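You operate a simulated robot arm through the tools that you are given. There is no shell and no other tool. Be economical: measure what you need, move in short steps, check, and stop when the job is done.

Carry out the task below with a simulated robot arm. There is one attempt and no reset: what you move stays moved.

Task
Clamp the block with the purple end in the flat vice, brush the spatter off, then loosen the vice.
Fine: the wire brush with the teal back goes back to its spot; the block stays on the vice's bed; leave the stop and the other blocks.

The check looks at the end state, three seconds after you hand in, the way a careful person would. Anything else that was tipped, shoved, dropped, spilled or broken makes it a failure.

Robot
A 7-joint arm with a two-finger parallel gripper, fixed in place. Base frame: the origin is at the foot of the arm, x ahead of it, y to its left, z up; the work surface is at about z = 868. Lengths are in mm, angles in degrees, forces in N, time in s.
With the tool pointing down near the work surface it reaches from about 300 to 700 mm from the base axis. Its first joint turns from -66.0 to 66.0 degrees. Payload 1.57 kg.
The TCP is the grasp point between the finger pads, 30 mm short of the fingertips. In the tool frame z runs along the fingers and y along their closing line. Largest opening 110 mm; finger width 24, thickness 12; the body of the gripper, 48 by 112 mm, starts 78 mm behind the TCP.
Orientation is told as [roll, pitch, yaw] about the base's x, y, z axes, in that order, counted from this pose: with the fingers straight down and closing along the base's y, the tool's x points along the base's -x, its y along +y and its z along -z.

Tools
- The arm moves only by the tool jog_arm. Its argument "steps" is a list of rows, each an object of numbers (a shift or turn left out is 0, a gripper value left out holds the last): "tx", "ty", "tz": the shift along the tool's x, y, z in m; "rx", "ry", "rz": the turn, a rotation vector about the tool's x, y, z in degrees; "grip": the finger opening in m, from 0 to 0.11. In form: [{"tx": .., "ty": .., "tz": .., "rx": .., "ry": .., "rz": .., "grip": ..}, ...]. A call has 1 to 12 rows; each row is the pose to reach, as a shift and turn from the pose commanded when the call began, along the tool's axes at that moment. Rows are played at 5 a second. More than 50 mm and 8.6 degrees between two rows, or a gripper value outside its range, and nothing of the call is played. A pose out of reach is approached as far as the arm can. The call stops where the force on the tool passes 40 N (or 10 N more than at its start, if that is more) or the arm is blocked; 0.2 s more then pass. The fingers move at their own pace (about 108 mm/s each) and stop on an object; they squeeze with about 22 N. The grip force told is the motor's: it shows also when the fingers shut on nothing. Time passes only in rows, and 0.2 s behind the last, so rows that repeat a pose let the fingers close. It gives the time, the measured TCP pose, the force on the tool (base axes), the opening and the grip force at its end, in the units of the frame above (readings bear some noise), and new pictures: "pictures" is both (left out), scene, wrist or none.
- Cameras (640 x 400 px; columns grow to the right, rows downward): "scene" is fixed at [169.7, -392.5, 1413.1]; the picture's right is [0.75, -0.67, 0.00], its down [-0.33, -0.37, -0.87] and it looks along [0.58, 0.65, -0.49] (base axes); focal length 334 px, centre (320, 200). "wrist" rides on the gripper at [-36, 0, -80] in the tool frame; the picture's right is [0.00, -1.00, 0.00], its down [0.97, 0.00, -0.24] and it looks along [0.24, 0.00, 0.97] (tool axes); focal length 218 px, centre (320, 200).
- measure_at(camera, pixels): for up to 12 pixels [column, row] of the newest picture of that camera ("zoom" is the newest enlarged one), the place [x, y, z] in the base frame of the surface seen there, good to about 3 mm. The clock stands still meanwhile.
- zoom(camera, box): a new picture of the part [left, top, right, bottom] of that camera's present view, enlarged. The clock stands still meanwhile.
- finish_job(): hands the job in; it is judged then, once.

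Work in short steps. Measure before you move; look again where a grasp or a placing could have gone wrong, and mend it. You have 80 turns and 150 pictures in all, those below and enlarged ones among them. Open the gripper and draw the arm clear of the work before you hand the job in, unless the task says otherwise; then end with one line.

The tools are called after "Request:" as name(argument=value, ...) on one line, values as JSON. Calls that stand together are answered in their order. jog_arm: Moves the arm, as the interface text tells. Its arguments: {"type":"object","properties":{"steps":{"type":"array"},"pictures":{"type":"string","enum":["both","scene","wrist","none"]}},"required":["steps"]} The other tools are called the same way: measure_at (camera, pixels) gives the place of the surface under pixels of a picture; zoom (camera, box) takes an enlarged picture of a part of a camera's view; finish_job () hands the job in.

At the start:

```text
t: 0.0
eef_pos: [356.0, -6.1, 1243.1]
orientation: [-0.1, -0.1, 0.0]
wrist_force: [-0.7, -1.0, 0.1]
opening: 110.0
grasp_force: 0.2
```

scene: 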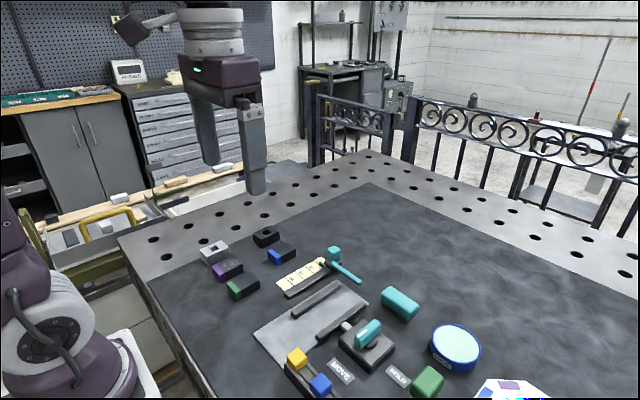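
wrist: 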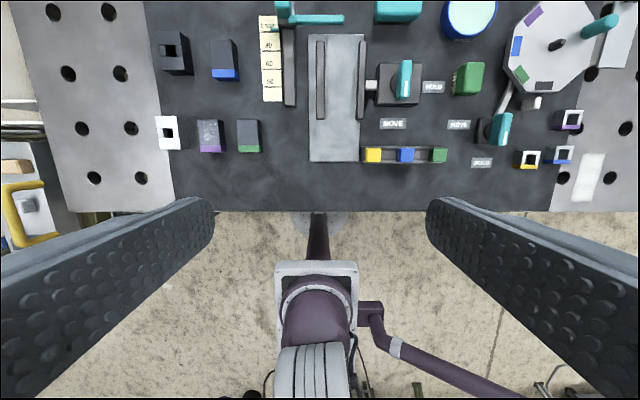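

The pictures show a vice around wrist (340,95), blocks at left, and several teal objects. I enlarge parts to identify things.

Request:
zoom(camera="scene", box=[190, 210, 350, 310])

Request:
zoom(camera="scene", box=[250, 270, 490, 400])

Request:
zoom(camera="wrist", box=[140, 0, 380, 170])

Request:
zoom(camera="wrist", box=[340, 0, 640, 210])

```text
4.00 times, centred on (270, 260) of scene
```

zoom: 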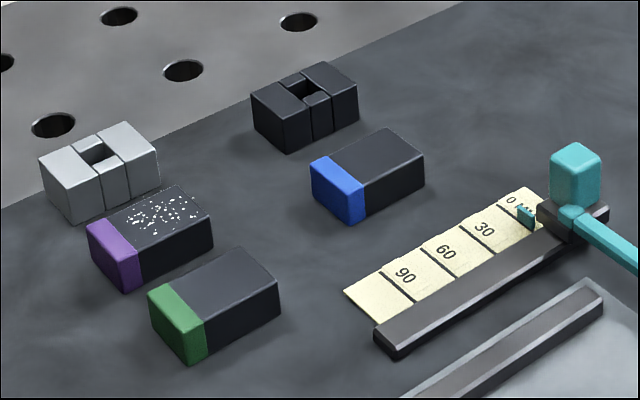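

```text
2.67 times, centred on (370, 335) of scene
```

zoom: 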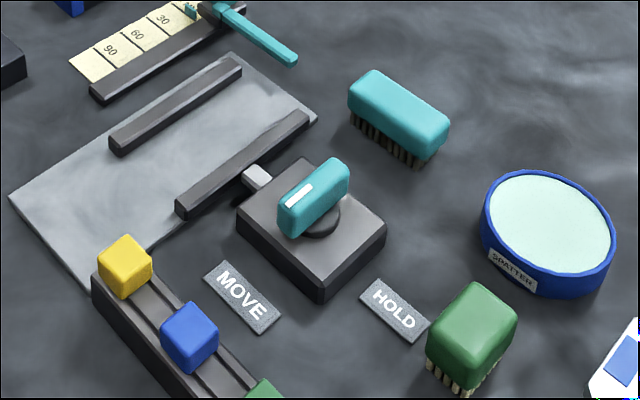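

```text
2.35 times, centred on (260, 85) of wrist
```

zoom: 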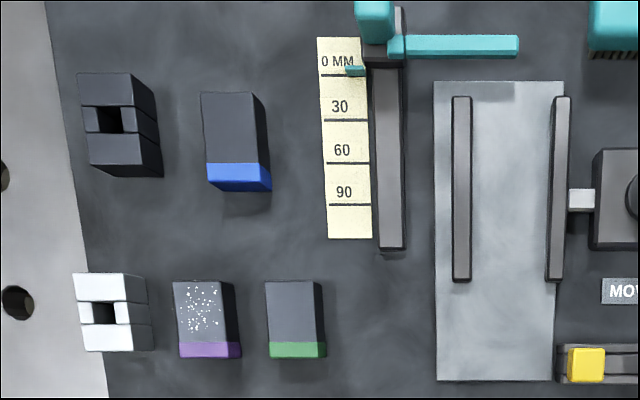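

```text
1.90 times, centred on (490, 105) of wrist
```

zoom: 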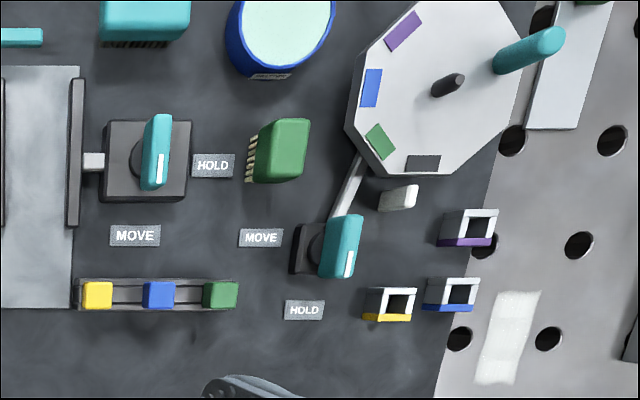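

Purple block has the spatter; the vice's knob pointer stands at MOVE. I measure the key spots.

Request:
measure_at(camera="wrist", pixels=[[199, 122], [221, 122], [201, 149], [222, 149], [318, 45], [318, 115], [360, 45], [358, 115], [340, 80], [311, 160], [359, 160], [364, 38]])

Request:
measure_at(camera="wrist", pixels=[[404, 62], [404, 95], [385, 95], [418, 68], [376, 12], [418, 12], [398, 20], [433, 87], [392, 124], [371, 86], [468, 78], [247, 135]])

Request:
measure_at(camera="scene", pixels=[[384, 297], [402, 286], [418, 302], [400, 303], [403, 316], [367, 332], [378, 325], [358, 347], [352, 330], [310, 270], [455, 345], [340, 325]])

```text
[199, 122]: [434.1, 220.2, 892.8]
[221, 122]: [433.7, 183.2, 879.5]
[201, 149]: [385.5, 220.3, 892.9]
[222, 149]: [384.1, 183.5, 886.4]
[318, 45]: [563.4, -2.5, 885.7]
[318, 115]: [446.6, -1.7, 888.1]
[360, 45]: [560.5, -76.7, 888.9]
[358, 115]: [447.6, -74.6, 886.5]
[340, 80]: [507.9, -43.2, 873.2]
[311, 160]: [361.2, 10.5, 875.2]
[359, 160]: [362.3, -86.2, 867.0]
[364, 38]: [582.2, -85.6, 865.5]
```

```text
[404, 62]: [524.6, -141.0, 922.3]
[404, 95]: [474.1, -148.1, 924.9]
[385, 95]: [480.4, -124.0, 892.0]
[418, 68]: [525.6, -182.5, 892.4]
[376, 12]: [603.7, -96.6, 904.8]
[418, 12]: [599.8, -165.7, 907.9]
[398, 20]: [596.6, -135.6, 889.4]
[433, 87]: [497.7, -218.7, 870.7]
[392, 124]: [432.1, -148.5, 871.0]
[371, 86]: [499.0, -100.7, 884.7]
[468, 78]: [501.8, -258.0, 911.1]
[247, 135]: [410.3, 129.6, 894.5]
```

```text
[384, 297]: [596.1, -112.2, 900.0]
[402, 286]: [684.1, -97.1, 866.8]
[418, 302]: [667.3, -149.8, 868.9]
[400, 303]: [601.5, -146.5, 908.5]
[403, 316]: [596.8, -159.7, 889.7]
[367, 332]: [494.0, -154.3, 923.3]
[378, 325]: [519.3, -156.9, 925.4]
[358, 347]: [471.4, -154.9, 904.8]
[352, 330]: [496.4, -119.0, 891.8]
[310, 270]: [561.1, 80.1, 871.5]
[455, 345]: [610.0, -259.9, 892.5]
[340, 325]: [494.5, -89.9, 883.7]
```

The block's top is about z 893 at (412, 202); the jaws stand at y≈0 and −76 with only 14 mm height. I'll grip the block by its ends (closing along x), so first turn 90° and hover above it.

Request:
jog_arm(steps=[{"tx": -0.005, "ty": 0.019, "tz": 0.017, "rz": 8.2}, {"tx": -0.01, "ty": 0.038, "tz": 0.034, "rz": 16.4}, {"tx": -0.015, "ty": 0.057, "tz": 0.051, "rz": 24.6}, {"tx": -0.02, "ty": 0.076, "tz": 0.068, "rz": 32.8}, {"tx": -0.025, "ty": 0.095, "tz": 0.085, "rz": 41}, {"tx": -0.03, "ty": 0.114, "tz": 0.102, "rz": 49.2}, {"tx": -0.035, "ty": 0.133, "tz": 0.119, "rz": 57.4}, {"tx": -0.04, "ty": 0.152, "tz": 0.136, "rz": 65.6}, {"tx": -0.045, "ty": 0.171, "tz": 0.153, "rz": 73.8}, {"tx": -0.05, "ty": 0.19, "tz": 0.17, "rz": 82}, {"tx": -0.054, "ty": 0.208, "tz": 0.19, "rz": 90}, {"tx": -0.054, "ty": 0.208, "tz": 0.19, "rz": 90}])

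```text
t: 2.6
eef_pos: [408.7, 200.9, 1053.0]
orientation: [0.0, 0.1, -90.0]
wrist_force: [0.1, 1.0, 0.7]
opening: 109.8
grasp_force: 0.0
```

scene: 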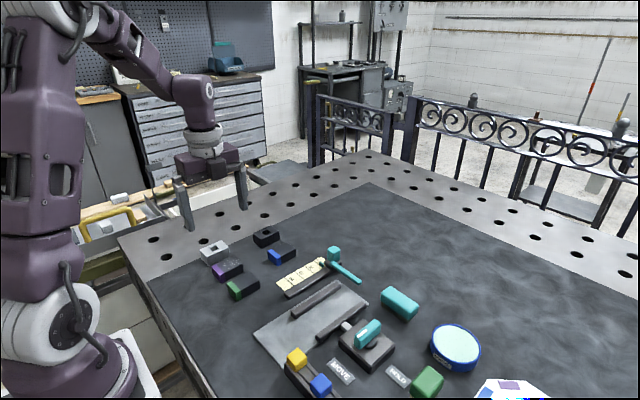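
wrist: 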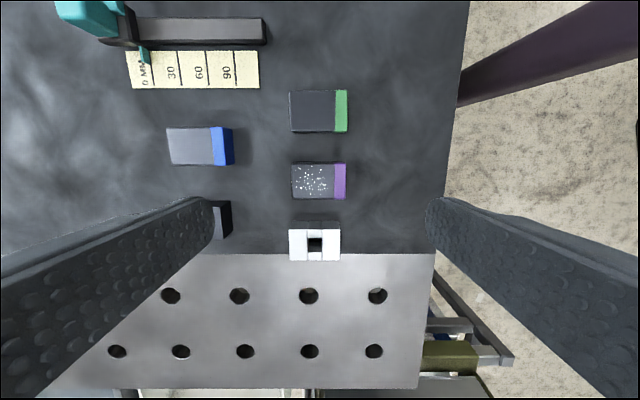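

The block is at wrist (291–346, 163–199), clear view. I measure its edges and the neighbours near the fingers' path.

Request:
measure_at(camera="wrist", pixels=[[294, 181], [331, 181], [335, 181], [343, 181], [312, 166], [312, 196], [222, 218], [205, 203], [197, 147], [313, 228], [318, 110], [200, 162]])

Request:
zoom(camera="wrist", box=[260, 80, 380, 270])

```text
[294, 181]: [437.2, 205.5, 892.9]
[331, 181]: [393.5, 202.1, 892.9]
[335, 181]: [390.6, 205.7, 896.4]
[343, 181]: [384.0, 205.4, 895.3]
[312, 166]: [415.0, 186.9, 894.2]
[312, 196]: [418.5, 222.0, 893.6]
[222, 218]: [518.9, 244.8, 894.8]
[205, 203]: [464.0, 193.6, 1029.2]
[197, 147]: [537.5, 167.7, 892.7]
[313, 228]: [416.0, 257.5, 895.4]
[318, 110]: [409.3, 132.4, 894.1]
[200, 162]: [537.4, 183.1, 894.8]
```

```text
2.11 times, centred on (320, 175) of wrist
```

zoom: 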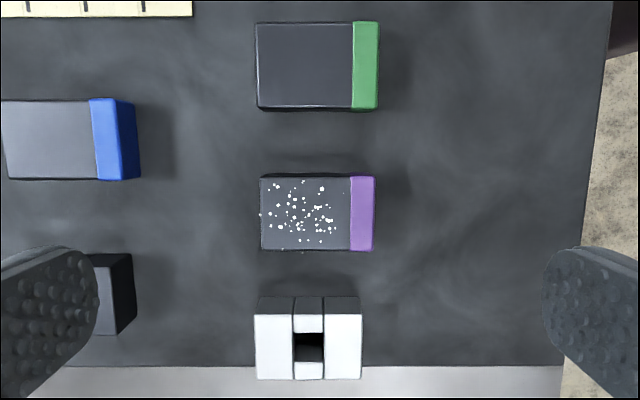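

Block centre ≈ (411, 204), 60 × 38 × 26 mm. I descend to z≈902, centred over it with open fingers, and close.

Request:
jog_arm(steps=[{"tx": 0.003, "ty": 0.002, "tz": 0.04}, {"tx": 0.003, "ty": 0.002, "tz": 0.08}, {"tx": 0.003, "ty": 0.002, "tz": 0.115}, {"tx": 0.003, "ty": 0.002, "tz": 0.14}, {"tx": 0.003, "ty": 0.002, "tz": 0.151}, {"tx": 0.003, "ty": 0.002, "tz": 0.151, "grip": 0.05}, {"tx": 0.003, "ty": 0.002, "tz": 0.151, "grip": 0.05}, {"tx": 0.003, "ty": 0.002, "tz": 0.151, "grip": 0.05}])

```text
t: 4.4
eef_pos: [410.5, 205.3, 901.3]
orientation: [0.0, 0.0, -90.0]
wrist_force: [-0.1, -0.7, 0.4]
opening: 59.8
grasp_force: 22.5
```

scene: 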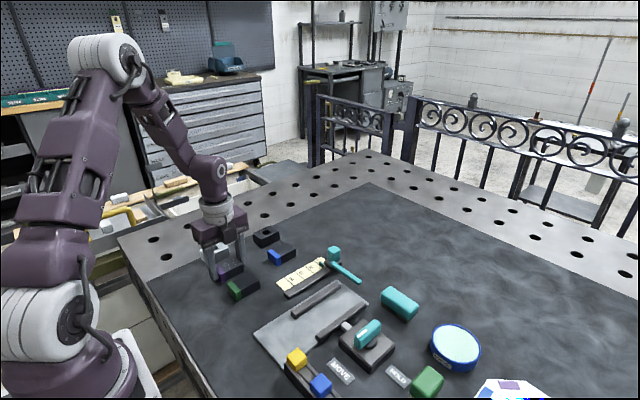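
wrist: 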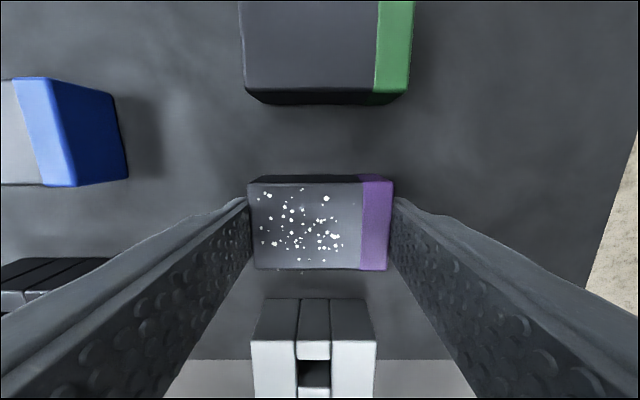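

Held (opening 59.8). I lift and carry it to above the vice, staying high.

Request:
jog_arm(steps=[{"tz": -0.04}, {"tz": -0.08}, {"tz": -0.12}, {"tx": -0.04, "ty": 0.016, "tz": -0.12}, {"tx": -0.08, "ty": 0.032, "tz": -0.12}, {"tx": -0.12, "ty": 0.048, "tz": -0.12}, {"tx": -0.16, "ty": 0.064, "tz": -0.12}, {"tx": -0.2, "ty": 0.08, "tz": -0.12}, {"tx": -0.243, "ty": 0.09, "tz": -0.12}, {"tx": -0.243, "ty": 0.09, "tz": -0.12}])

```text
t: 6.6
eef_pos: [500.0, -39.6, 1022.0]
orientation: [0.0, 0.0, -90.0]
wrist_force: [0.8, 0.6, 1.0]
opening: 50.2
grasp_force: 0.0
```

scene: 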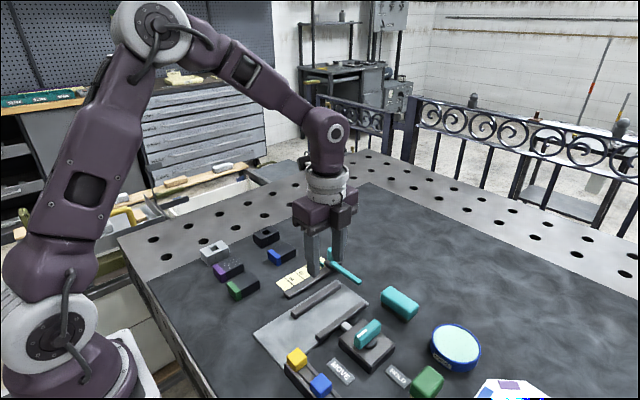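
wrist: 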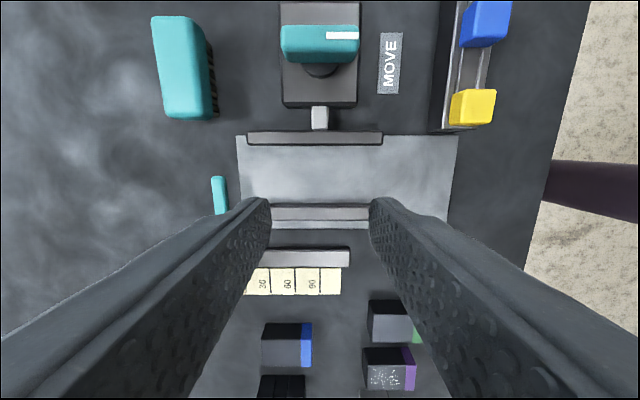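

The gripper is empty (opening 50.2); the block stayed near its place at scene (228,270). I look closely at it, and measure the vice while it's in clear view.

Request:
zoom(camera="scene", box=[190, 220, 310, 310])

Request:
measure_at(camera="wrist", pixels=[[315, 134], [315, 141], [315, 147], [315, 203], [315, 208], [315, 216], [250, 138], [380, 138], [319, 108], [319, 127], [300, 102], [315, 180]])

Request:
measure_at(camera="wrist", pixels=[[386, 384], [370, 378], [402, 378], [386, 366], [410, 378], [391, 325]])

```text
4.44 times, centred on (250, 265) of scene
```

zoom: 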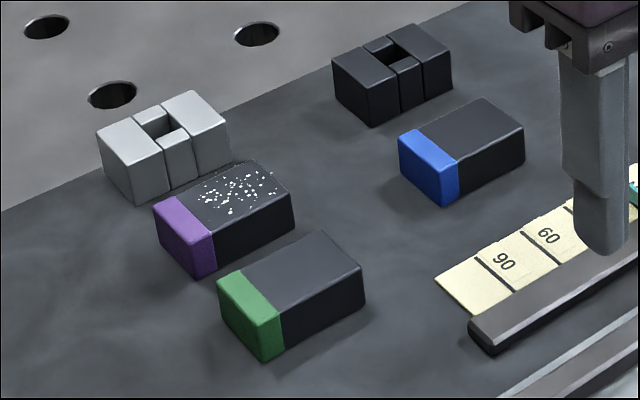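

```text
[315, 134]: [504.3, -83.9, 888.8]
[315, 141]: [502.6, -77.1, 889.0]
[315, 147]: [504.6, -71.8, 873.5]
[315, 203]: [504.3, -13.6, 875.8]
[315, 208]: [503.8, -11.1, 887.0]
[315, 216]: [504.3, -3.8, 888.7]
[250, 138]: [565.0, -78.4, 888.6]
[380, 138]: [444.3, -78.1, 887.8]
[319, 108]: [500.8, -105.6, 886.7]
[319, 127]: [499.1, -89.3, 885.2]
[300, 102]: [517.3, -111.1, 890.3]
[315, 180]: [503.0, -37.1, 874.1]
```

```text
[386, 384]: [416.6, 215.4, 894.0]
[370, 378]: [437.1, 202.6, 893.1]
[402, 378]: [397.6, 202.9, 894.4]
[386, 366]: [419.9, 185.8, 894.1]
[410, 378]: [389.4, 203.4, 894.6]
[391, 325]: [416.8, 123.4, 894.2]
```

The block sits unmoved; it slipped at the fast lift. I go back to it with open fingers, to close with a tighter command and lift slowly. Jaws: inner faces y≈−12 and −73, x 444–565.

Request:
jog_arm(steps=[{"tx": 0.04, "ty": -0.016, "grip": 0.11}, {"tx": 0.08, "ty": -0.032}, {"tx": 0.12, "ty": -0.048}, {"tx": 0.16, "ty": -0.064}, {"tx": 0.2, "ty": -0.08}, {"tx": 0.244, "ty": -0.089}, {"tx": 0.244, "ty": -0.089, "tz": 0.04}, {"tx": 0.244, "ty": -0.089, "tz": 0.08}, {"tx": 0.244, "ty": -0.089, "tz": 0.11}, {"tx": 0.244, "ty": -0.089, "tz": 0.121}, {"tx": 0.244, "ty": -0.089, "tz": 0.1215}], pictures="wrist")

Request:
jog_arm(steps=[{"grip": 0.0}, {"grip": 0.0}, {"grip": 0.0}, {"grip": 0.0}, {"grip": 0.0}, {"tz": -0.001}, {"tz": -0.003}, {"tz": -0.006}, {"tz": -0.01}, {"tz": -0.015}, {"tz": -0.02}])

```text
t: 9.0
eef_pos: [411.8, 205.4, 902.7]
orientation: [-0.1, 0.0, -89.9]
wrist_force: [0.6, 0.2, -1.0]
opening: 110.2
grasp_force: 0.1
```

wrist: 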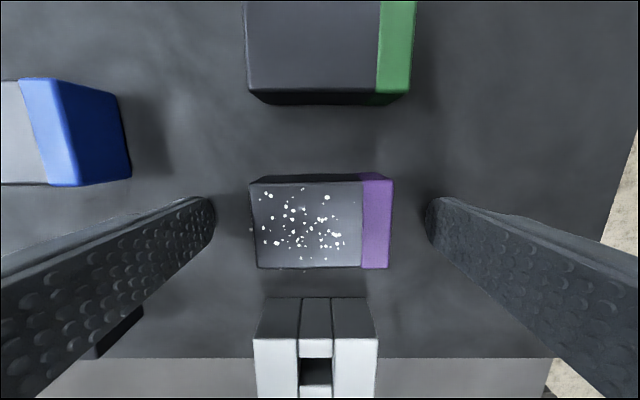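

```text
t: 11.4
eef_pos: [412.2, 204.3, 918.5]
orientation: [-0.1, 0.0, -90.1]
wrist_force: [0.0, 0.1, -4.7]
opening: 59.9
grasp_force: 22.2
```

scene: 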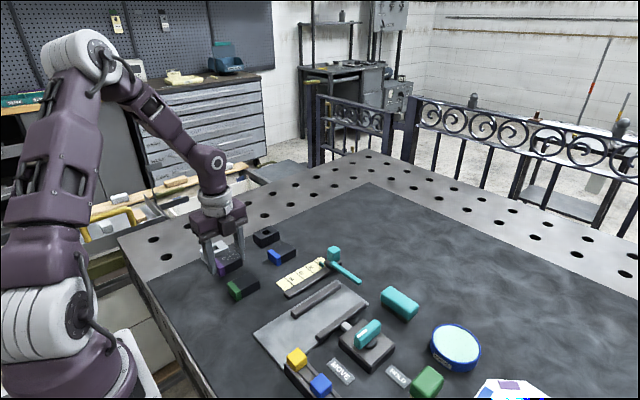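
wrist: 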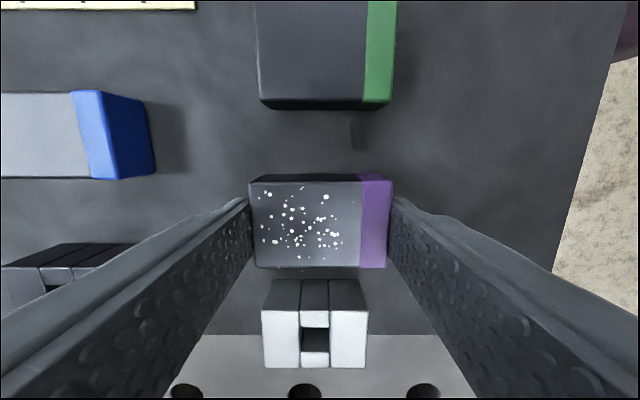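

The block is up (weight ≈5 N on the tool). I lift further and travel gently.

Request:
jog_arm(steps=[{"tz": -0.004}, {"tz": -0.012}, {"tz": -0.024}, {"tz": -0.036}, {"tz": -0.048}, {"tz": -0.056}, {"tz": -0.06}, {"tx": -0.003, "tz": -0.06}, {"tx": -0.009, "ty": 0.003, "tz": -0.06}, {"tx": -0.019, "ty": 0.007, "tz": -0.06}, {"tx": -0.034, "ty": 0.012, "tz": -0.06}, {"tx": -0.05, "ty": 0.018, "tz": -0.06}], pictures="none")

Request:
jog_arm(steps=[{"tx": -0.006, "ty": 0.002}, {"tx": -0.018, "ty": 0.007}, {"tx": -0.036, "ty": 0.014}, {"tx": -0.056, "ty": 0.022}, {"tx": -0.076, "ty": 0.03}, {"tx": -0.096, "ty": 0.038}, {"tx": -0.116, "ty": 0.046}, {"tx": -0.136, "ty": 0.054}, {"tx": -0.156, "ty": 0.06}, {"tx": -0.17, "ty": 0.066}, {"tx": -0.18, "ty": 0.07}, {"tx": -0.184, "ty": 0.073}])

```text
t: 14.0
eef_pos: [429.5, 155.8, 980.9]
orientation: [0.0, 0.0, -90.0]
wrist_force: [0.0, 0.1, -5.0]
opening: 59.8
grasp_force: 22.2
```

```text
t: 16.6
eef_pos: [503.1, -29.4, 980.3]
orientation: [-0.1, -0.1, -90.0]
wrist_force: [-0.2, -0.2, -5.0]
opening: 59.7
grasp_force: 21.4
```

scene: 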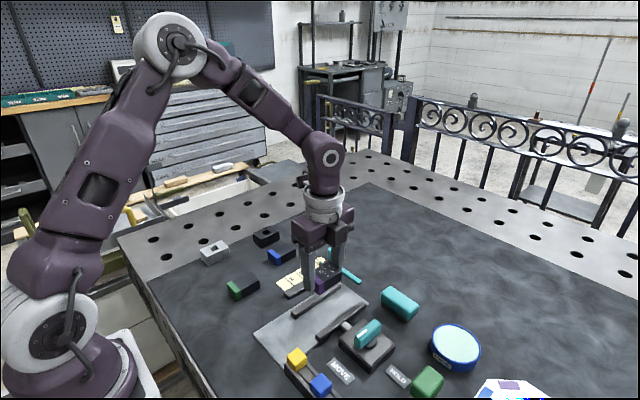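
wrist: 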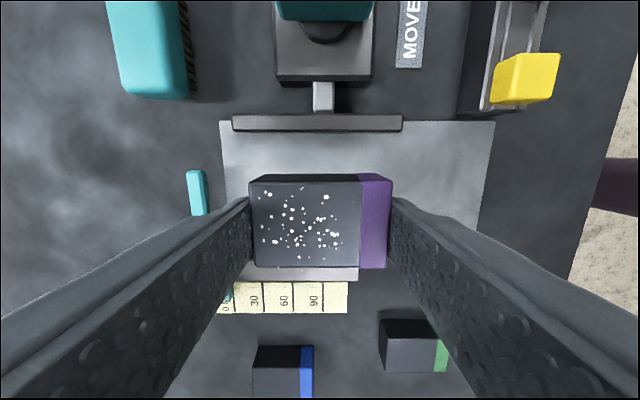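

The block hangs over the bed between the jaws. I shift 4 mm toward −y so it clears the left jaw by ~2 mm and lower to just above the bed.

Request:
jog_arm(steps=[{"tx": -0.004, "tz": 0.005}, {"tx": -0.004, "tz": 0.017}, {"tx": -0.004, "tz": 0.032}, {"tx": -0.004, "tz": 0.047}, {"tx": -0.004, "tz": 0.057}, {"tx": -0.004, "tz": 0.063}, {"tx": -0.004, "tz": 0.066}, {"tx": -0.004, "tz": 0.068}])

```text
t: 18.4
eef_pos: [503.2, -32.1, 912.5]
orientation: [-0.1, -0.1, -90.0]
wrist_force: [-0.4, -6.2, -1.8]
opening: 59.4
grasp_force: 21.9
```

scene: 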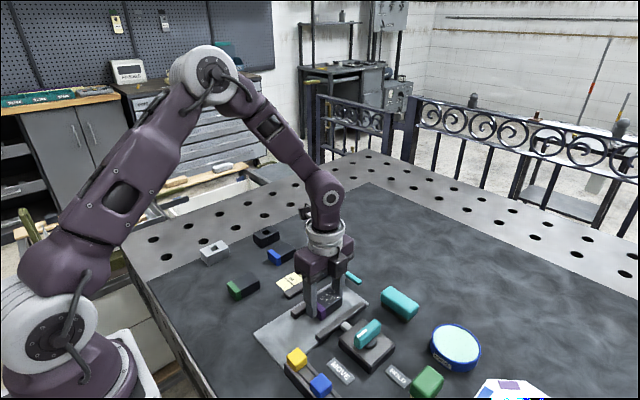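
wrist: 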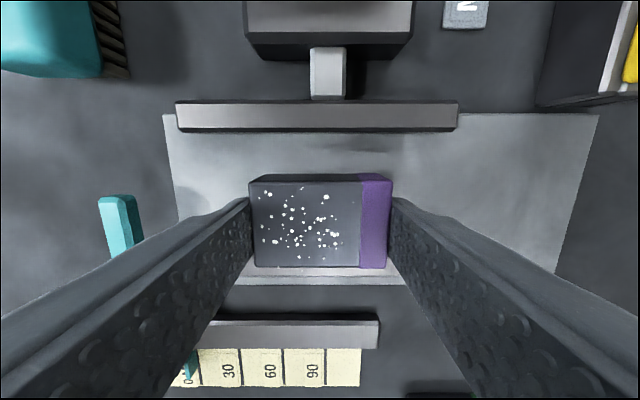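

Sideways force −6 N: the block rubs on the left jaw. I lift a bit, shift 5 mm toward −y, and lower again.

Request:
jog_arm(steps=[{"tz": -0.004}, {"tz": -0.008}, {"tx": -0.003, "tz": -0.008}, {"tx": -0.006, "tz": -0.008}, {"tx": -0.006, "tz": -0.004}, {"tx": -0.006, "tz": 0.0}, {"tx": -0.006, "tz": 0.002}, {"tx": -0.006, "tz": 0.003}])

```text
t: 20.2
eef_pos: [503.9, -39.2, 909.9]
orientation: [0.0, 0.0, -90.0]
wrist_force: [-0.6, 0.0, -4.5]
opening: 59.6
grasp_force: 22.3
```

scene: 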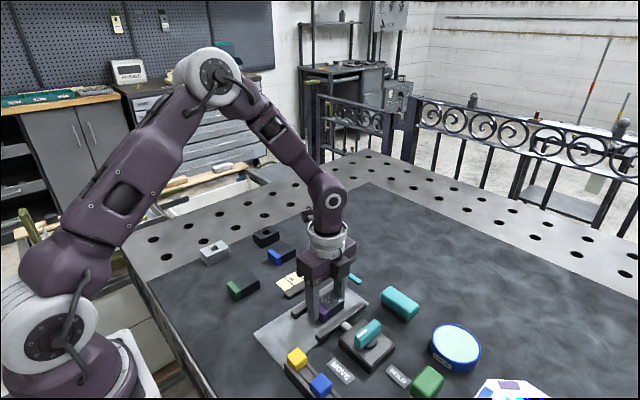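
wrist: 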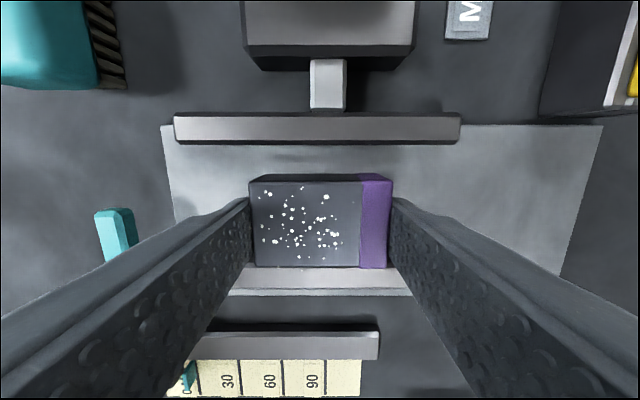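

Free of the jaw now. I lower the last few mm until the bed carries the block.

Request:
jog_arm(steps=[{"tz": 0.001}, {"tz": 0.002}, {"tz": 0.003}, {"tz": 0.003}], pictures="none")

```text
t: 21.2
eef_pos: [504.9, -37.9, 907.6]
orientation: [0.1, 0.0, -89.9]
wrist_force: [-0.9, -1.4, 18.0]
opening: 59.7
grasp_force: 22.3
```

Contact with the bed (18 N). I ease off 1.5 mm, open and rise.

Request:
jog_arm(steps=[{"tz": -0.0015}, {"tz": -0.0015}, {"tz": -0.0015, "grip": 0.09}, {"tz": -0.0015, "grip": 0.09}, {"tz": -0.0015, "grip": 0.11}, {"tz": -0.03}, {"tz": -0.07}, {"tz": -0.11}, {"tz": -0.14}, {"tz": -0.14}])

```text
t: 23.4
eef_pos: [503.8, -36.5, 1046.3]
orientation: [0.1, 0.0, -90.0]
wrist_force: [-0.7, -0.3, 0.1]
opening: 109.8
grasp_force: 0.1
```

scene: 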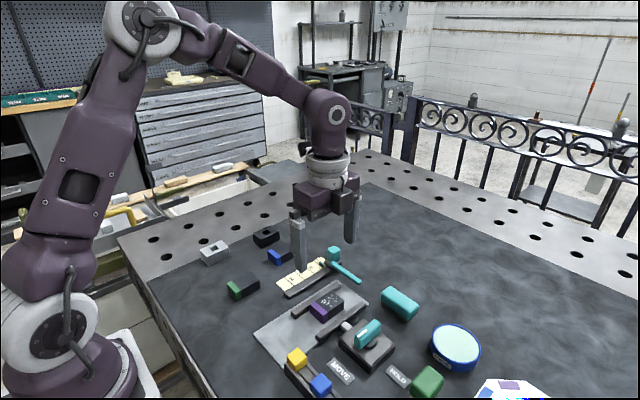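
wrist: 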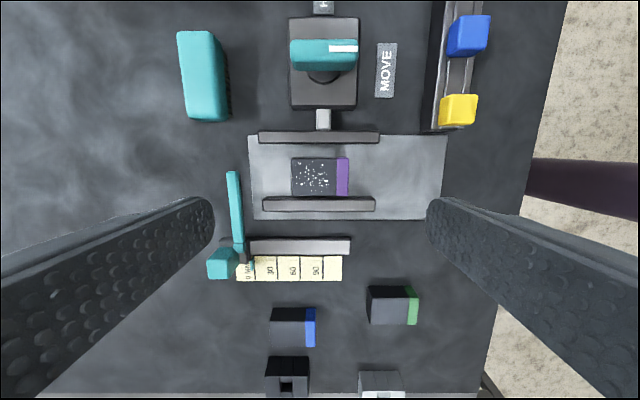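

The block lies flat on the bed at wrist (320,176). I measure block, jaws, stop bar and the knob.

Request:
measure_at(camera="wrist", pixels=[[315, 134], [315, 140], [315, 160], [315, 192], [318, 201], [318, 208], [300, 239], [300, 250], [235, 190], [323, 44], [323, 72], [323, 107]])

Request:
measure_at(camera="wrist", pixels=[[290, 107], [354, 107], [292, 55], [355, 55], [300, 40], [323, 68], [350, 48], [322, 7], [385, 70], [180, 40], [196, 118], [207, 75]])

Request:
zoom(camera="wrist", box=[170, 0, 490, 280])

```text
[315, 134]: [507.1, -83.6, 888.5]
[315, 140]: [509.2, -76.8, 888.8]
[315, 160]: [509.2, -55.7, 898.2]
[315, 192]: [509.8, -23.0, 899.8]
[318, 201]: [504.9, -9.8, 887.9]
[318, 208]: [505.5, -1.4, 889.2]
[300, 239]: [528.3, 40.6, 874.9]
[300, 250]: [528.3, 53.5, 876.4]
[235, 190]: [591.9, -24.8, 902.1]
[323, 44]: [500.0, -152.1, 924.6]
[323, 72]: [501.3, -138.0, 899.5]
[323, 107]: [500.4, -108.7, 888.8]
```

```text
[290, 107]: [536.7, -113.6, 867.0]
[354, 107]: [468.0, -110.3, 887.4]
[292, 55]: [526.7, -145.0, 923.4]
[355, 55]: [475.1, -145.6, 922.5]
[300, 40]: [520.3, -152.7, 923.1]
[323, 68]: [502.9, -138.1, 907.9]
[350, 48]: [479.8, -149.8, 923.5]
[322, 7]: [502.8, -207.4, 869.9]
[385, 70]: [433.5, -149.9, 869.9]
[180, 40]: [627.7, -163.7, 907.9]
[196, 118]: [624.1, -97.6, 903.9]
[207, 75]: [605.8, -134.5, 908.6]
```

```text
1.43 times, centred on (330, 140) of wrist
```

zoom: 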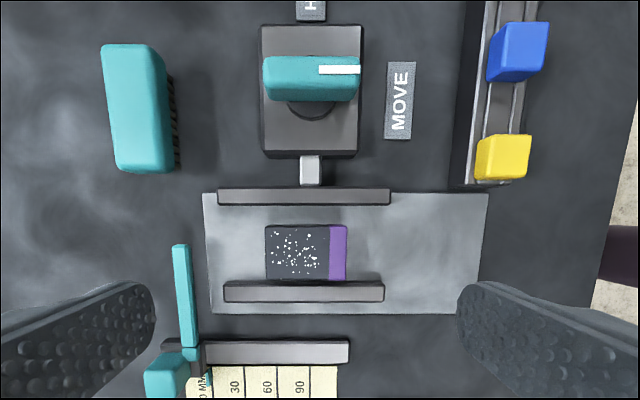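

Jaws' outer faces at y −84 and −1, so a spanning grip centred at y≈−32, x≈525 (clear of the rod at x≈500) can slide the movable jaw onto the block. I turn back to yaw 0 above that spot.

Request:
jog_arm(steps=[{"tx": 0.001, "ty": 0.002, "rz": -8.2}, {"tx": 0.001, "ty": 0.004, "rz": -16.4}, {"tx": 0.002, "ty": 0.006, "rz": -24.6}, {"tx": 0.003, "ty": 0.008, "rz": -32.8}, {"tx": 0.0045, "ty": 0.01, "rz": -41}, {"tx": 0.0045, "ty": 0.012, "rz": -49.2}, {"tx": 0.0045, "ty": 0.014, "rz": -57.4}, {"tx": 0.0045, "ty": 0.016, "rz": -65.6}, {"tx": 0.0045, "ty": 0.018, "rz": -73.8}, {"tx": 0.0045, "ty": 0.02, "rz": -82}, {"tx": 0.0045, "ty": 0.021, "rz": -90}, {"tx": 0.0045, "ty": 0.021, "rz": -90}], pictures="none")

Request:
jog_arm(steps=[{"tz": 0.03}, {"tz": 0.06}, {"tz": 0.085}, {"tz": 0.1}])

```text
t: 26.0
eef_pos: [523.6, -34.0, 1046.2]
orientation: [0.0, -0.1, 0.1]
wrist_force: [0.4, 0.1, -0.6]
opening: 110.0
grasp_force: 0.1
```

```text
t: 27.0
eef_pos: [522.9, -34.7, 946.6]
orientation: [0.0, 0.0, 0.0]
wrist_force: [-0.1, -0.1, -0.5]
opening: 110.0
grasp_force: 0.1
```

scene: 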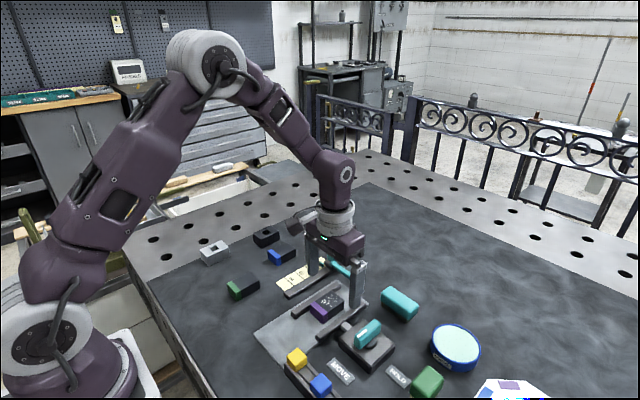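
wrist: 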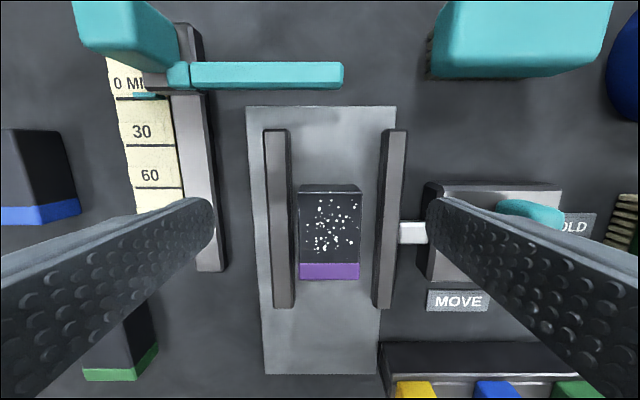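

Right finger would land at y −90…−102 (box front −111), left at +20…+32 (bar at +40): clear. I descend to z≈908 and close onto the jaws.

Request:
jog_arm(steps=[{"tz": 0.015}, {"tz": 0.028}, {"tz": 0.0385}, {"tz": 0.0385}])

Request:
jog_arm(steps=[{"ty": 0.001, "grip": 0.1}, {"ty": 0.002, "grip": 0.09}, {"ty": 0.003, "grip": 0.08}, {"ty": 0.003, "grip": 0.075}, {"ty": 0.003, "grip": 0.07}, {"ty": 0.003, "grip": 0.065}, {"ty": 0.003, "grip": 0.06}, {"ty": 0.003, "grip": 0.055}, {"ty": 0.003, "grip": 0.05}])

```text
t: 28.0
eef_pos: [524.1, -34.8, 909.2]
orientation: [0.0, 0.1, 0.0]
wrist_force: [0.5, -0.1, -0.3]
opening: 110.0
grasp_force: 0.1
```

scene: 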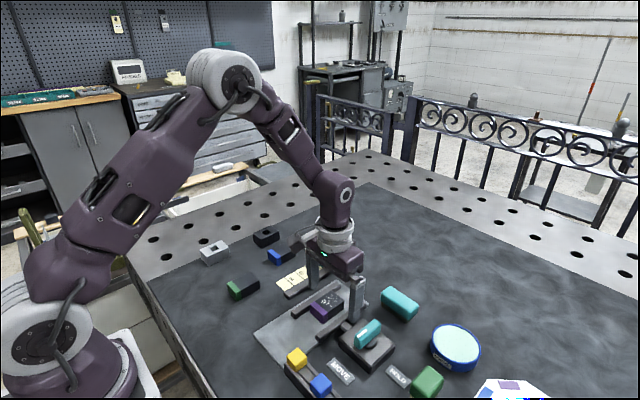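
wrist: 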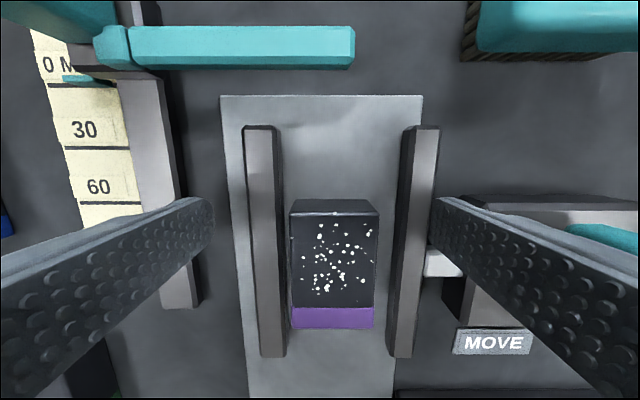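

```text
t: 30.0
eef_pos: [525.4, -33.7, 908.3]
orientation: [-0.1, -0.1, -0.2]
wrist_force: [0.3, -24.9, -6.1]
opening: 71.7
grasp_force: 12.2
```

scene: 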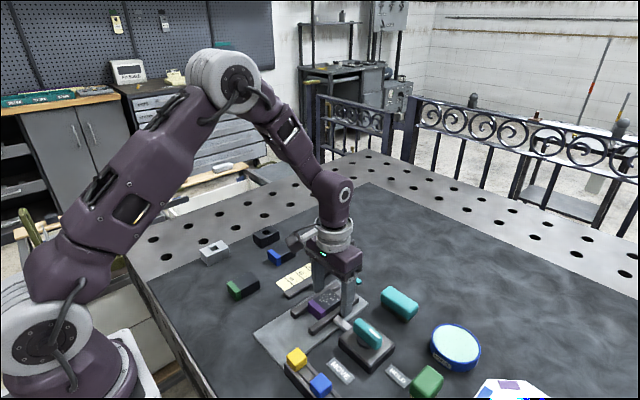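
wrist: 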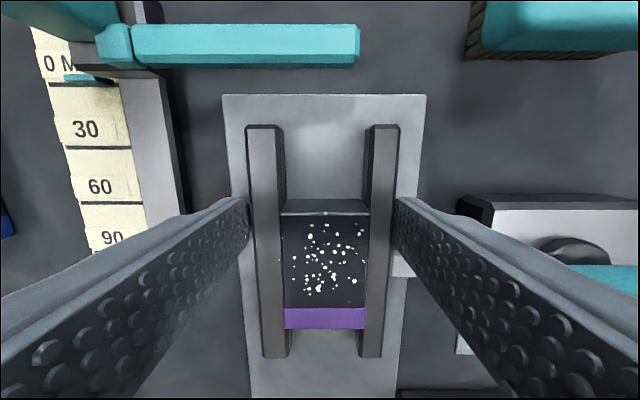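

The right jaw slid ~15 mm (opening 71.7, 25 N sideways). I hold the squeeze a bit to see whether it still travels.

Request:
jog_arm(steps=[{"grip": 0.045}, {"grip": 0.045}, {"grip": 0.04}, {"grip": 0.04}, {"grip": 0.04}], pictures="wrist")

```text
t: 31.2
eef_pos: [524.1, -32.0, 909.1]
orientation: [-0.1, 0.0, -0.2]
wrist_force: [0.6, -33.9, -9.0]
opening: 70.4
grasp_force: 17.3
```

wrist: 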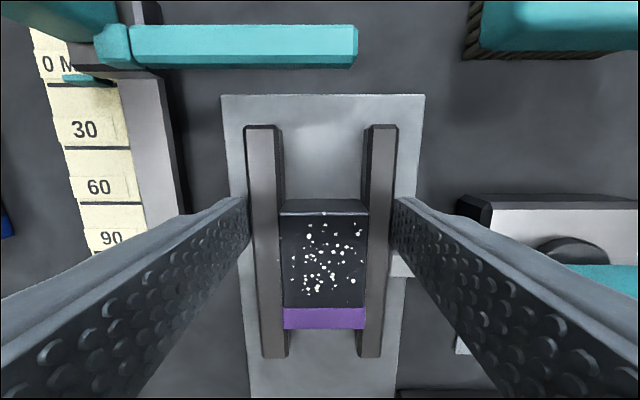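

Force reads 34 N on the right side; I zoom and measure to see whether the block touches both jaws.

Request:
measure_at(camera="wrist", pixels=[[250, 150], [274, 150], [369, 150], [395, 150], [282, 250], [364, 250], [325, 210], [325, 170], [284, 170], [363, 170], [408, 263], [325, 325]])

Request:
zoom(camera="wrist", box=[230, 110, 420, 370])

```text
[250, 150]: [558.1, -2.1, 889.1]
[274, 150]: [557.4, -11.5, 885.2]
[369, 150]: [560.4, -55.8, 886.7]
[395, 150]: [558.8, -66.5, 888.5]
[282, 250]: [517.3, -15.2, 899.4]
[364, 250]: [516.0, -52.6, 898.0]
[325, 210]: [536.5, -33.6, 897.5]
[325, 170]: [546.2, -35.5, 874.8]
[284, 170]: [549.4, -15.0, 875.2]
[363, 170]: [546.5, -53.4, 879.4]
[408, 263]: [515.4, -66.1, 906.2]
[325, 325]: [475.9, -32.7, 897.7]
```

```text
1.54 times, centred on (325, 240) of wrist
```

zoom: 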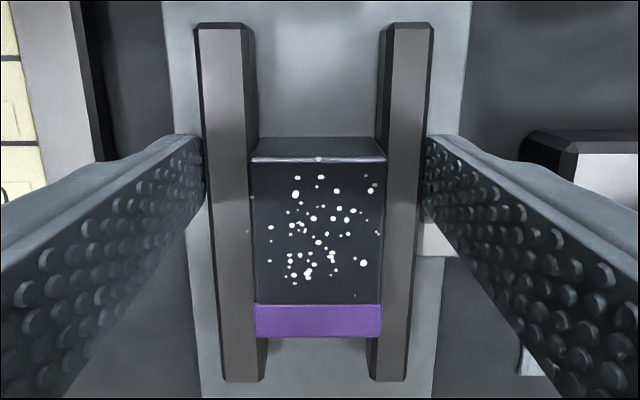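

Jaw inner faces are now at −12.5 and −55.5 with the block's sides touching between; pressed home. I open the fingers and rise, then look for spring-back.

Request:
jog_arm(steps=[{"grip": 0.08}, {"grip": 0.1}, {"grip": 0.106}, {"tz": -0.02, "grip": 0.106}, {"tz": -0.06}, {"tz": -0.1}, {"tx": 0.015, "ty": -0.03, "tz": -0.12}, {"tx": 0.025, "ty": -0.07, "tz": -0.12}, {"tx": 0.025, "ty": -0.11, "tz": -0.12}, {"tx": 0.025, "ty": -0.113, "tz": -0.12}])

```text
t: 33.4
eef_pos: [497.9, -144.8, 1027.8]
orientation: [0.1, 0.0, 0.0]
wrist_force: [-0.1, -0.2, 0.1]
opening: 105.9
grasp_force: 0.1
```

scene: 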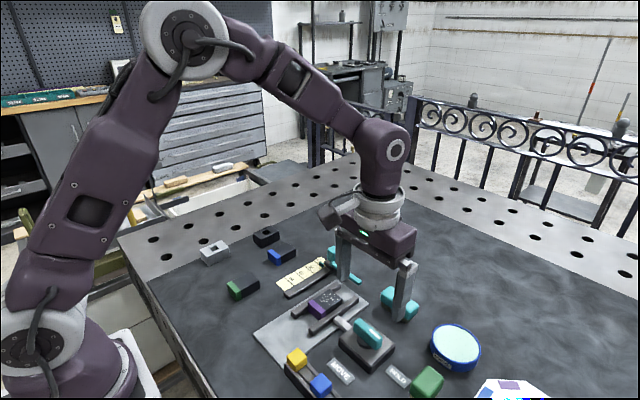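
wrist: 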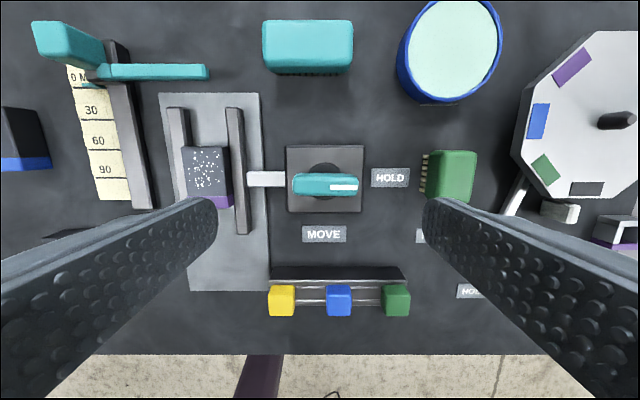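

The knob's pointer now faces HOLD – it turned as the jaw closed. I zoom in to check the state.

Request:
zoom(camera="wrist", box=[150, 80, 430, 255])

Request:
zoom(camera="scene", box=[240, 260, 440, 385])

Request:
measure_at(camera="wrist", pixels=[[180, 130], [187, 190], [229, 130], [241, 130], [265, 178], [325, 184], [296, 184], [355, 184], [300, 152], [220, 165], [188, 165], [325, 175]])

```text
2.29 times, centred on (290, 168) of wrist
```

zoom: 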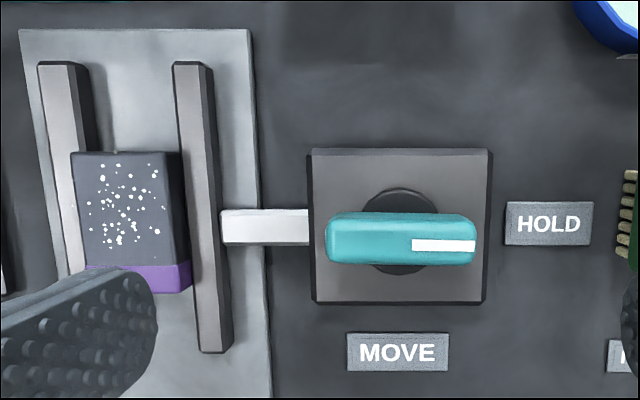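

```text
3.20 times, centred on (340, 322) of scene
```

zoom: 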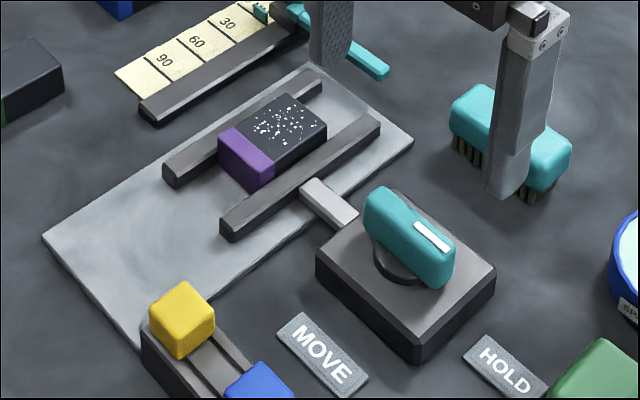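

```text
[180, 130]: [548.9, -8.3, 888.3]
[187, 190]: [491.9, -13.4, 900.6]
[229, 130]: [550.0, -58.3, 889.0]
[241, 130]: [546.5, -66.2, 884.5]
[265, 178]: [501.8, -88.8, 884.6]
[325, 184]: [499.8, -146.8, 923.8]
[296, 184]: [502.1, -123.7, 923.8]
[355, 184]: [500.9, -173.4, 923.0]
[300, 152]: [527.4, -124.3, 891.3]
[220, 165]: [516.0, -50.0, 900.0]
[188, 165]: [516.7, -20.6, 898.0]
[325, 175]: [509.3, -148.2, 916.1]
```

Pointer at HOLD, rod extended, block clamped between the jaws. Next the teal brush at wrist (263–353, 20–75): I measure its extents.

Request:
measure_at(camera="wrist", pixels=[[266, 40], [350, 40], [308, 23], [308, 60], [308, 66], [308, 74], [400, 40], [300, 90], [206, 73], [266, 60], [350, 60]])

Request:
jog_arm(steps=[{"tx": -0.04, "ty": 0.005, "grip": 0.11}, {"tx": -0.08, "ty": 0.01}, {"tx": -0.104, "ty": 0.013}, {"tx": -0.104, "ty": 0.013}])

```text
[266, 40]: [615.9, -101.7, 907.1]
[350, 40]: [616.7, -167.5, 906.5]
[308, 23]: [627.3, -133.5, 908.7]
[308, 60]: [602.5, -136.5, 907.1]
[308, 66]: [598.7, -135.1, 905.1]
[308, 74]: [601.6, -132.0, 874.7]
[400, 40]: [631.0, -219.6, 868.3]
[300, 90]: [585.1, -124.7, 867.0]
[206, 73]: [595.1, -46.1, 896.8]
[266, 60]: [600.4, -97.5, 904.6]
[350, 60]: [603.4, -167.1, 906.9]
```

```text
t: 34.4
eef_pos: [602.5, -130.1, 1028.2]
orientation: [0.0, 0.0, 0.1]
wrist_force: [-0.6, -0.2, -0.3]
opening: 110.2
grasp_force: 0.1
```

scene: 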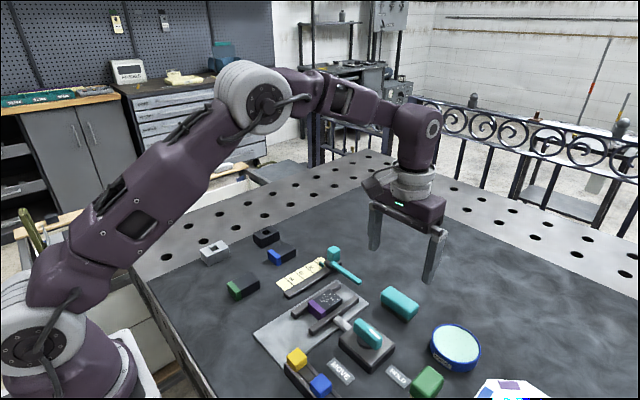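
wrist: 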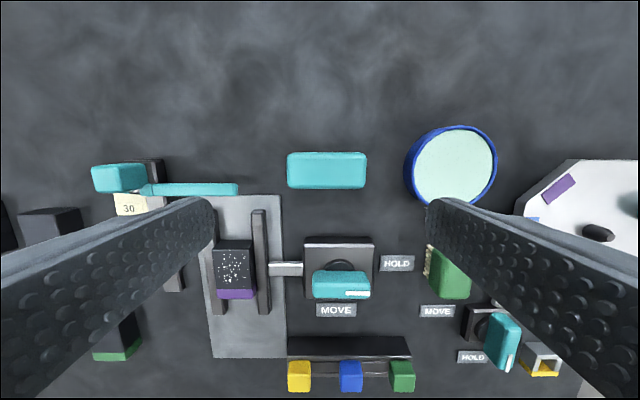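

The brush is at wrist (287–366, 152–189). I measure it again from here.

Request:
measure_at(camera="wrist", pixels=[[290, 170], [364, 170], [326, 155], [326, 186], [326, 170], [288, 180], [365, 180], [408, 185]])

```text
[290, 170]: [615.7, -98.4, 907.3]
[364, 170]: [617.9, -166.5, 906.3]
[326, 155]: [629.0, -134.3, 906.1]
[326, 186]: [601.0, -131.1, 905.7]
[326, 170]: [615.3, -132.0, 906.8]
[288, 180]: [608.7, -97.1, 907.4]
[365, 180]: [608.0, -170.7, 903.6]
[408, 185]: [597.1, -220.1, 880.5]
```

Brush centre ≈ (615, −133), 34 × 72 mm, top z 907. I centre over it, descend to z≈904 and close, then lift slightly.

Request:
jog_arm(steps=[{"tx": -0.0125, "ty": -0.003, "tz": 0.03}, {"tx": -0.0125, "ty": -0.003, "tz": 0.07}, {"tx": -0.0125, "ty": -0.003, "tz": 0.105}, {"tx": -0.0125, "ty": -0.003, "tz": 0.12}, {"tx": -0.0125, "ty": -0.003, "tz": 0.124}, {"tx": -0.0125, "ty": -0.003, "tz": 0.124}])

Request:
jog_arm(steps=[{"grip": 0.06}, {"grip": 0.03}, {"grip": 0.0}, {"grip": 0.0}, {"grip": 0.0}, {"tz": -0.002}, {"tz": -0.006}, {"tz": -0.014}, {"tz": -0.024}, {"tz": -0.034}, {"tz": -0.04}])

```text
t: 35.8
eef_pos: [616.4, -135.5, 903.7]
orientation: [0.0, 0.0, 0.0]
wrist_force: [-1.0, 0.0, -0.4]
opening: 109.9
grasp_force: 0.0
```

scene: 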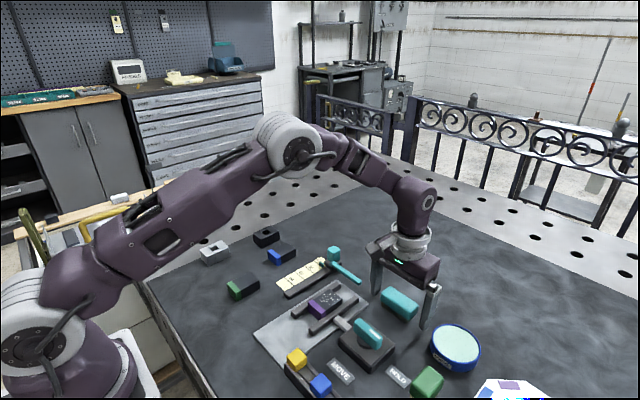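
wrist: 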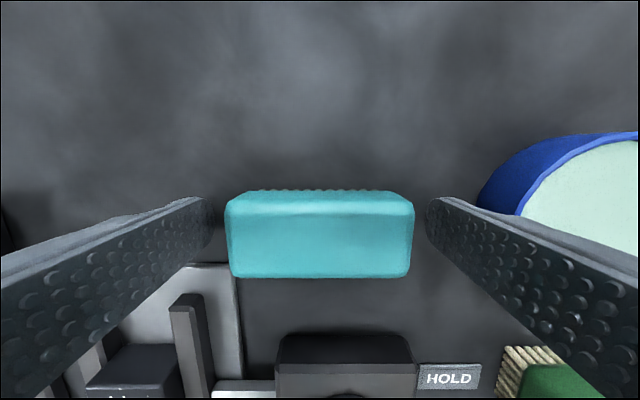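

```text
t: 38.2
eef_pos: [615.2, -134.0, 943.3]
orientation: [0.0, -0.1, 0.0]
wrist_force: [0.1, 0.2, -1.2]
opening: 74.5
grasp_force: 22.1
```

scene: 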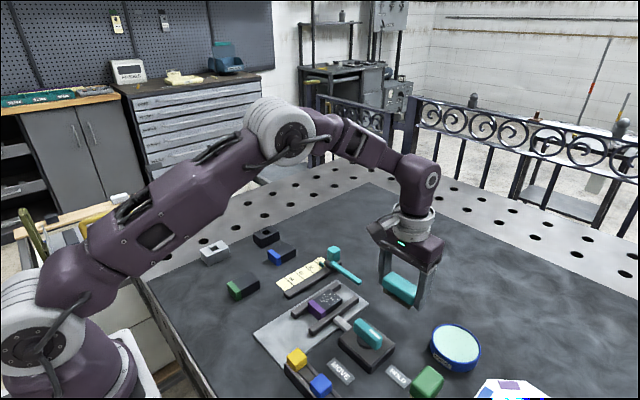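
wrist: 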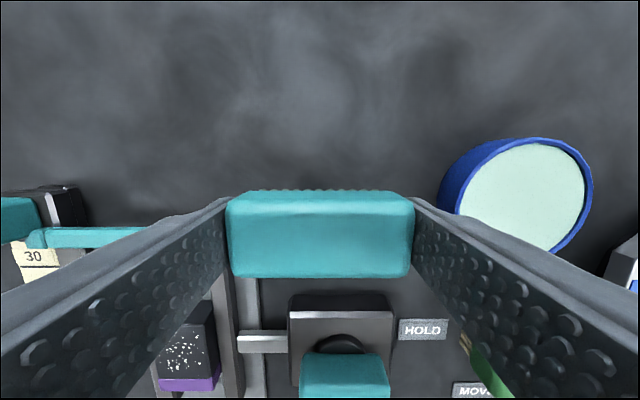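

Brush held and lifted (grip 22 N, home TCP ≈ (615, −134, 904)). I rise and carry it over the block's far end, above z 985 to clear the stop.

Request:
jog_arm(steps=[{"tz": -0.015}, {"tz": -0.03}, {"tz": -0.043}, {"tx": 0.015, "ty": 0.014, "tz": -0.043}, {"tx": 0.035, "ty": 0.033, "tz": -0.043}, {"tx": 0.055, "ty": 0.052, "tz": -0.043}, {"tx": 0.075, "ty": 0.07, "tz": -0.043}, {"tx": 0.095, "ty": 0.088, "tz": -0.043}, {"tx": 0.11, "ty": 0.1, "tz": -0.043}, {"tx": 0.11, "ty": 0.1, "tz": -0.023}, {"tx": 0.11, "ty": 0.1, "tz": -0.008}, {"tx": 0.11, "ty": 0.1, "tz": 0.003}])

```text
t: 40.8
eef_pos: [506.4, -32.8, 939.4]
orientation: [-0.1, -0.1, -0.1]
wrist_force: [-0.5, 0.0, -1.0]
opening: 74.6
grasp_force: 22.2
```

scene: 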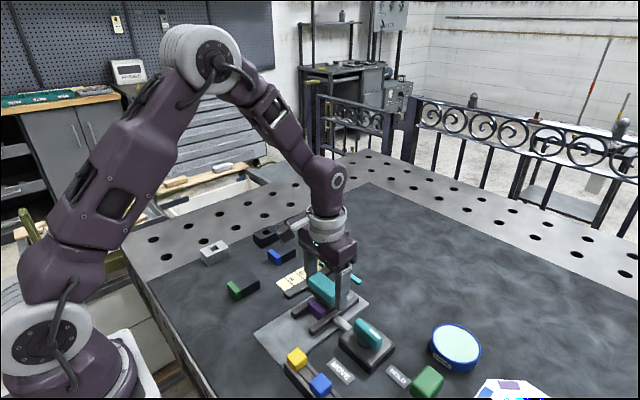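
wrist: 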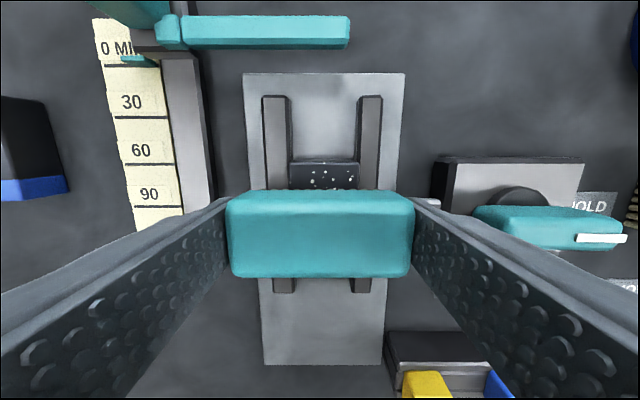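

Centred over the block, bristles a few mm above. I lower slowly to feel contact.

Request:
jog_arm(steps=[{"tz": 0.002}, {"tz": 0.0035}, {"tz": 0.005}, {"tz": 0.005}], pictures="none")

```text
t: 41.8
eef_pos: [506.1, -33.8, 935.9]
orientation: [-0.1, -0.1, -0.1]
wrist_force: [-0.4, 0.3, 5.7]
opening: 74.3
grasp_force: 21.9
```

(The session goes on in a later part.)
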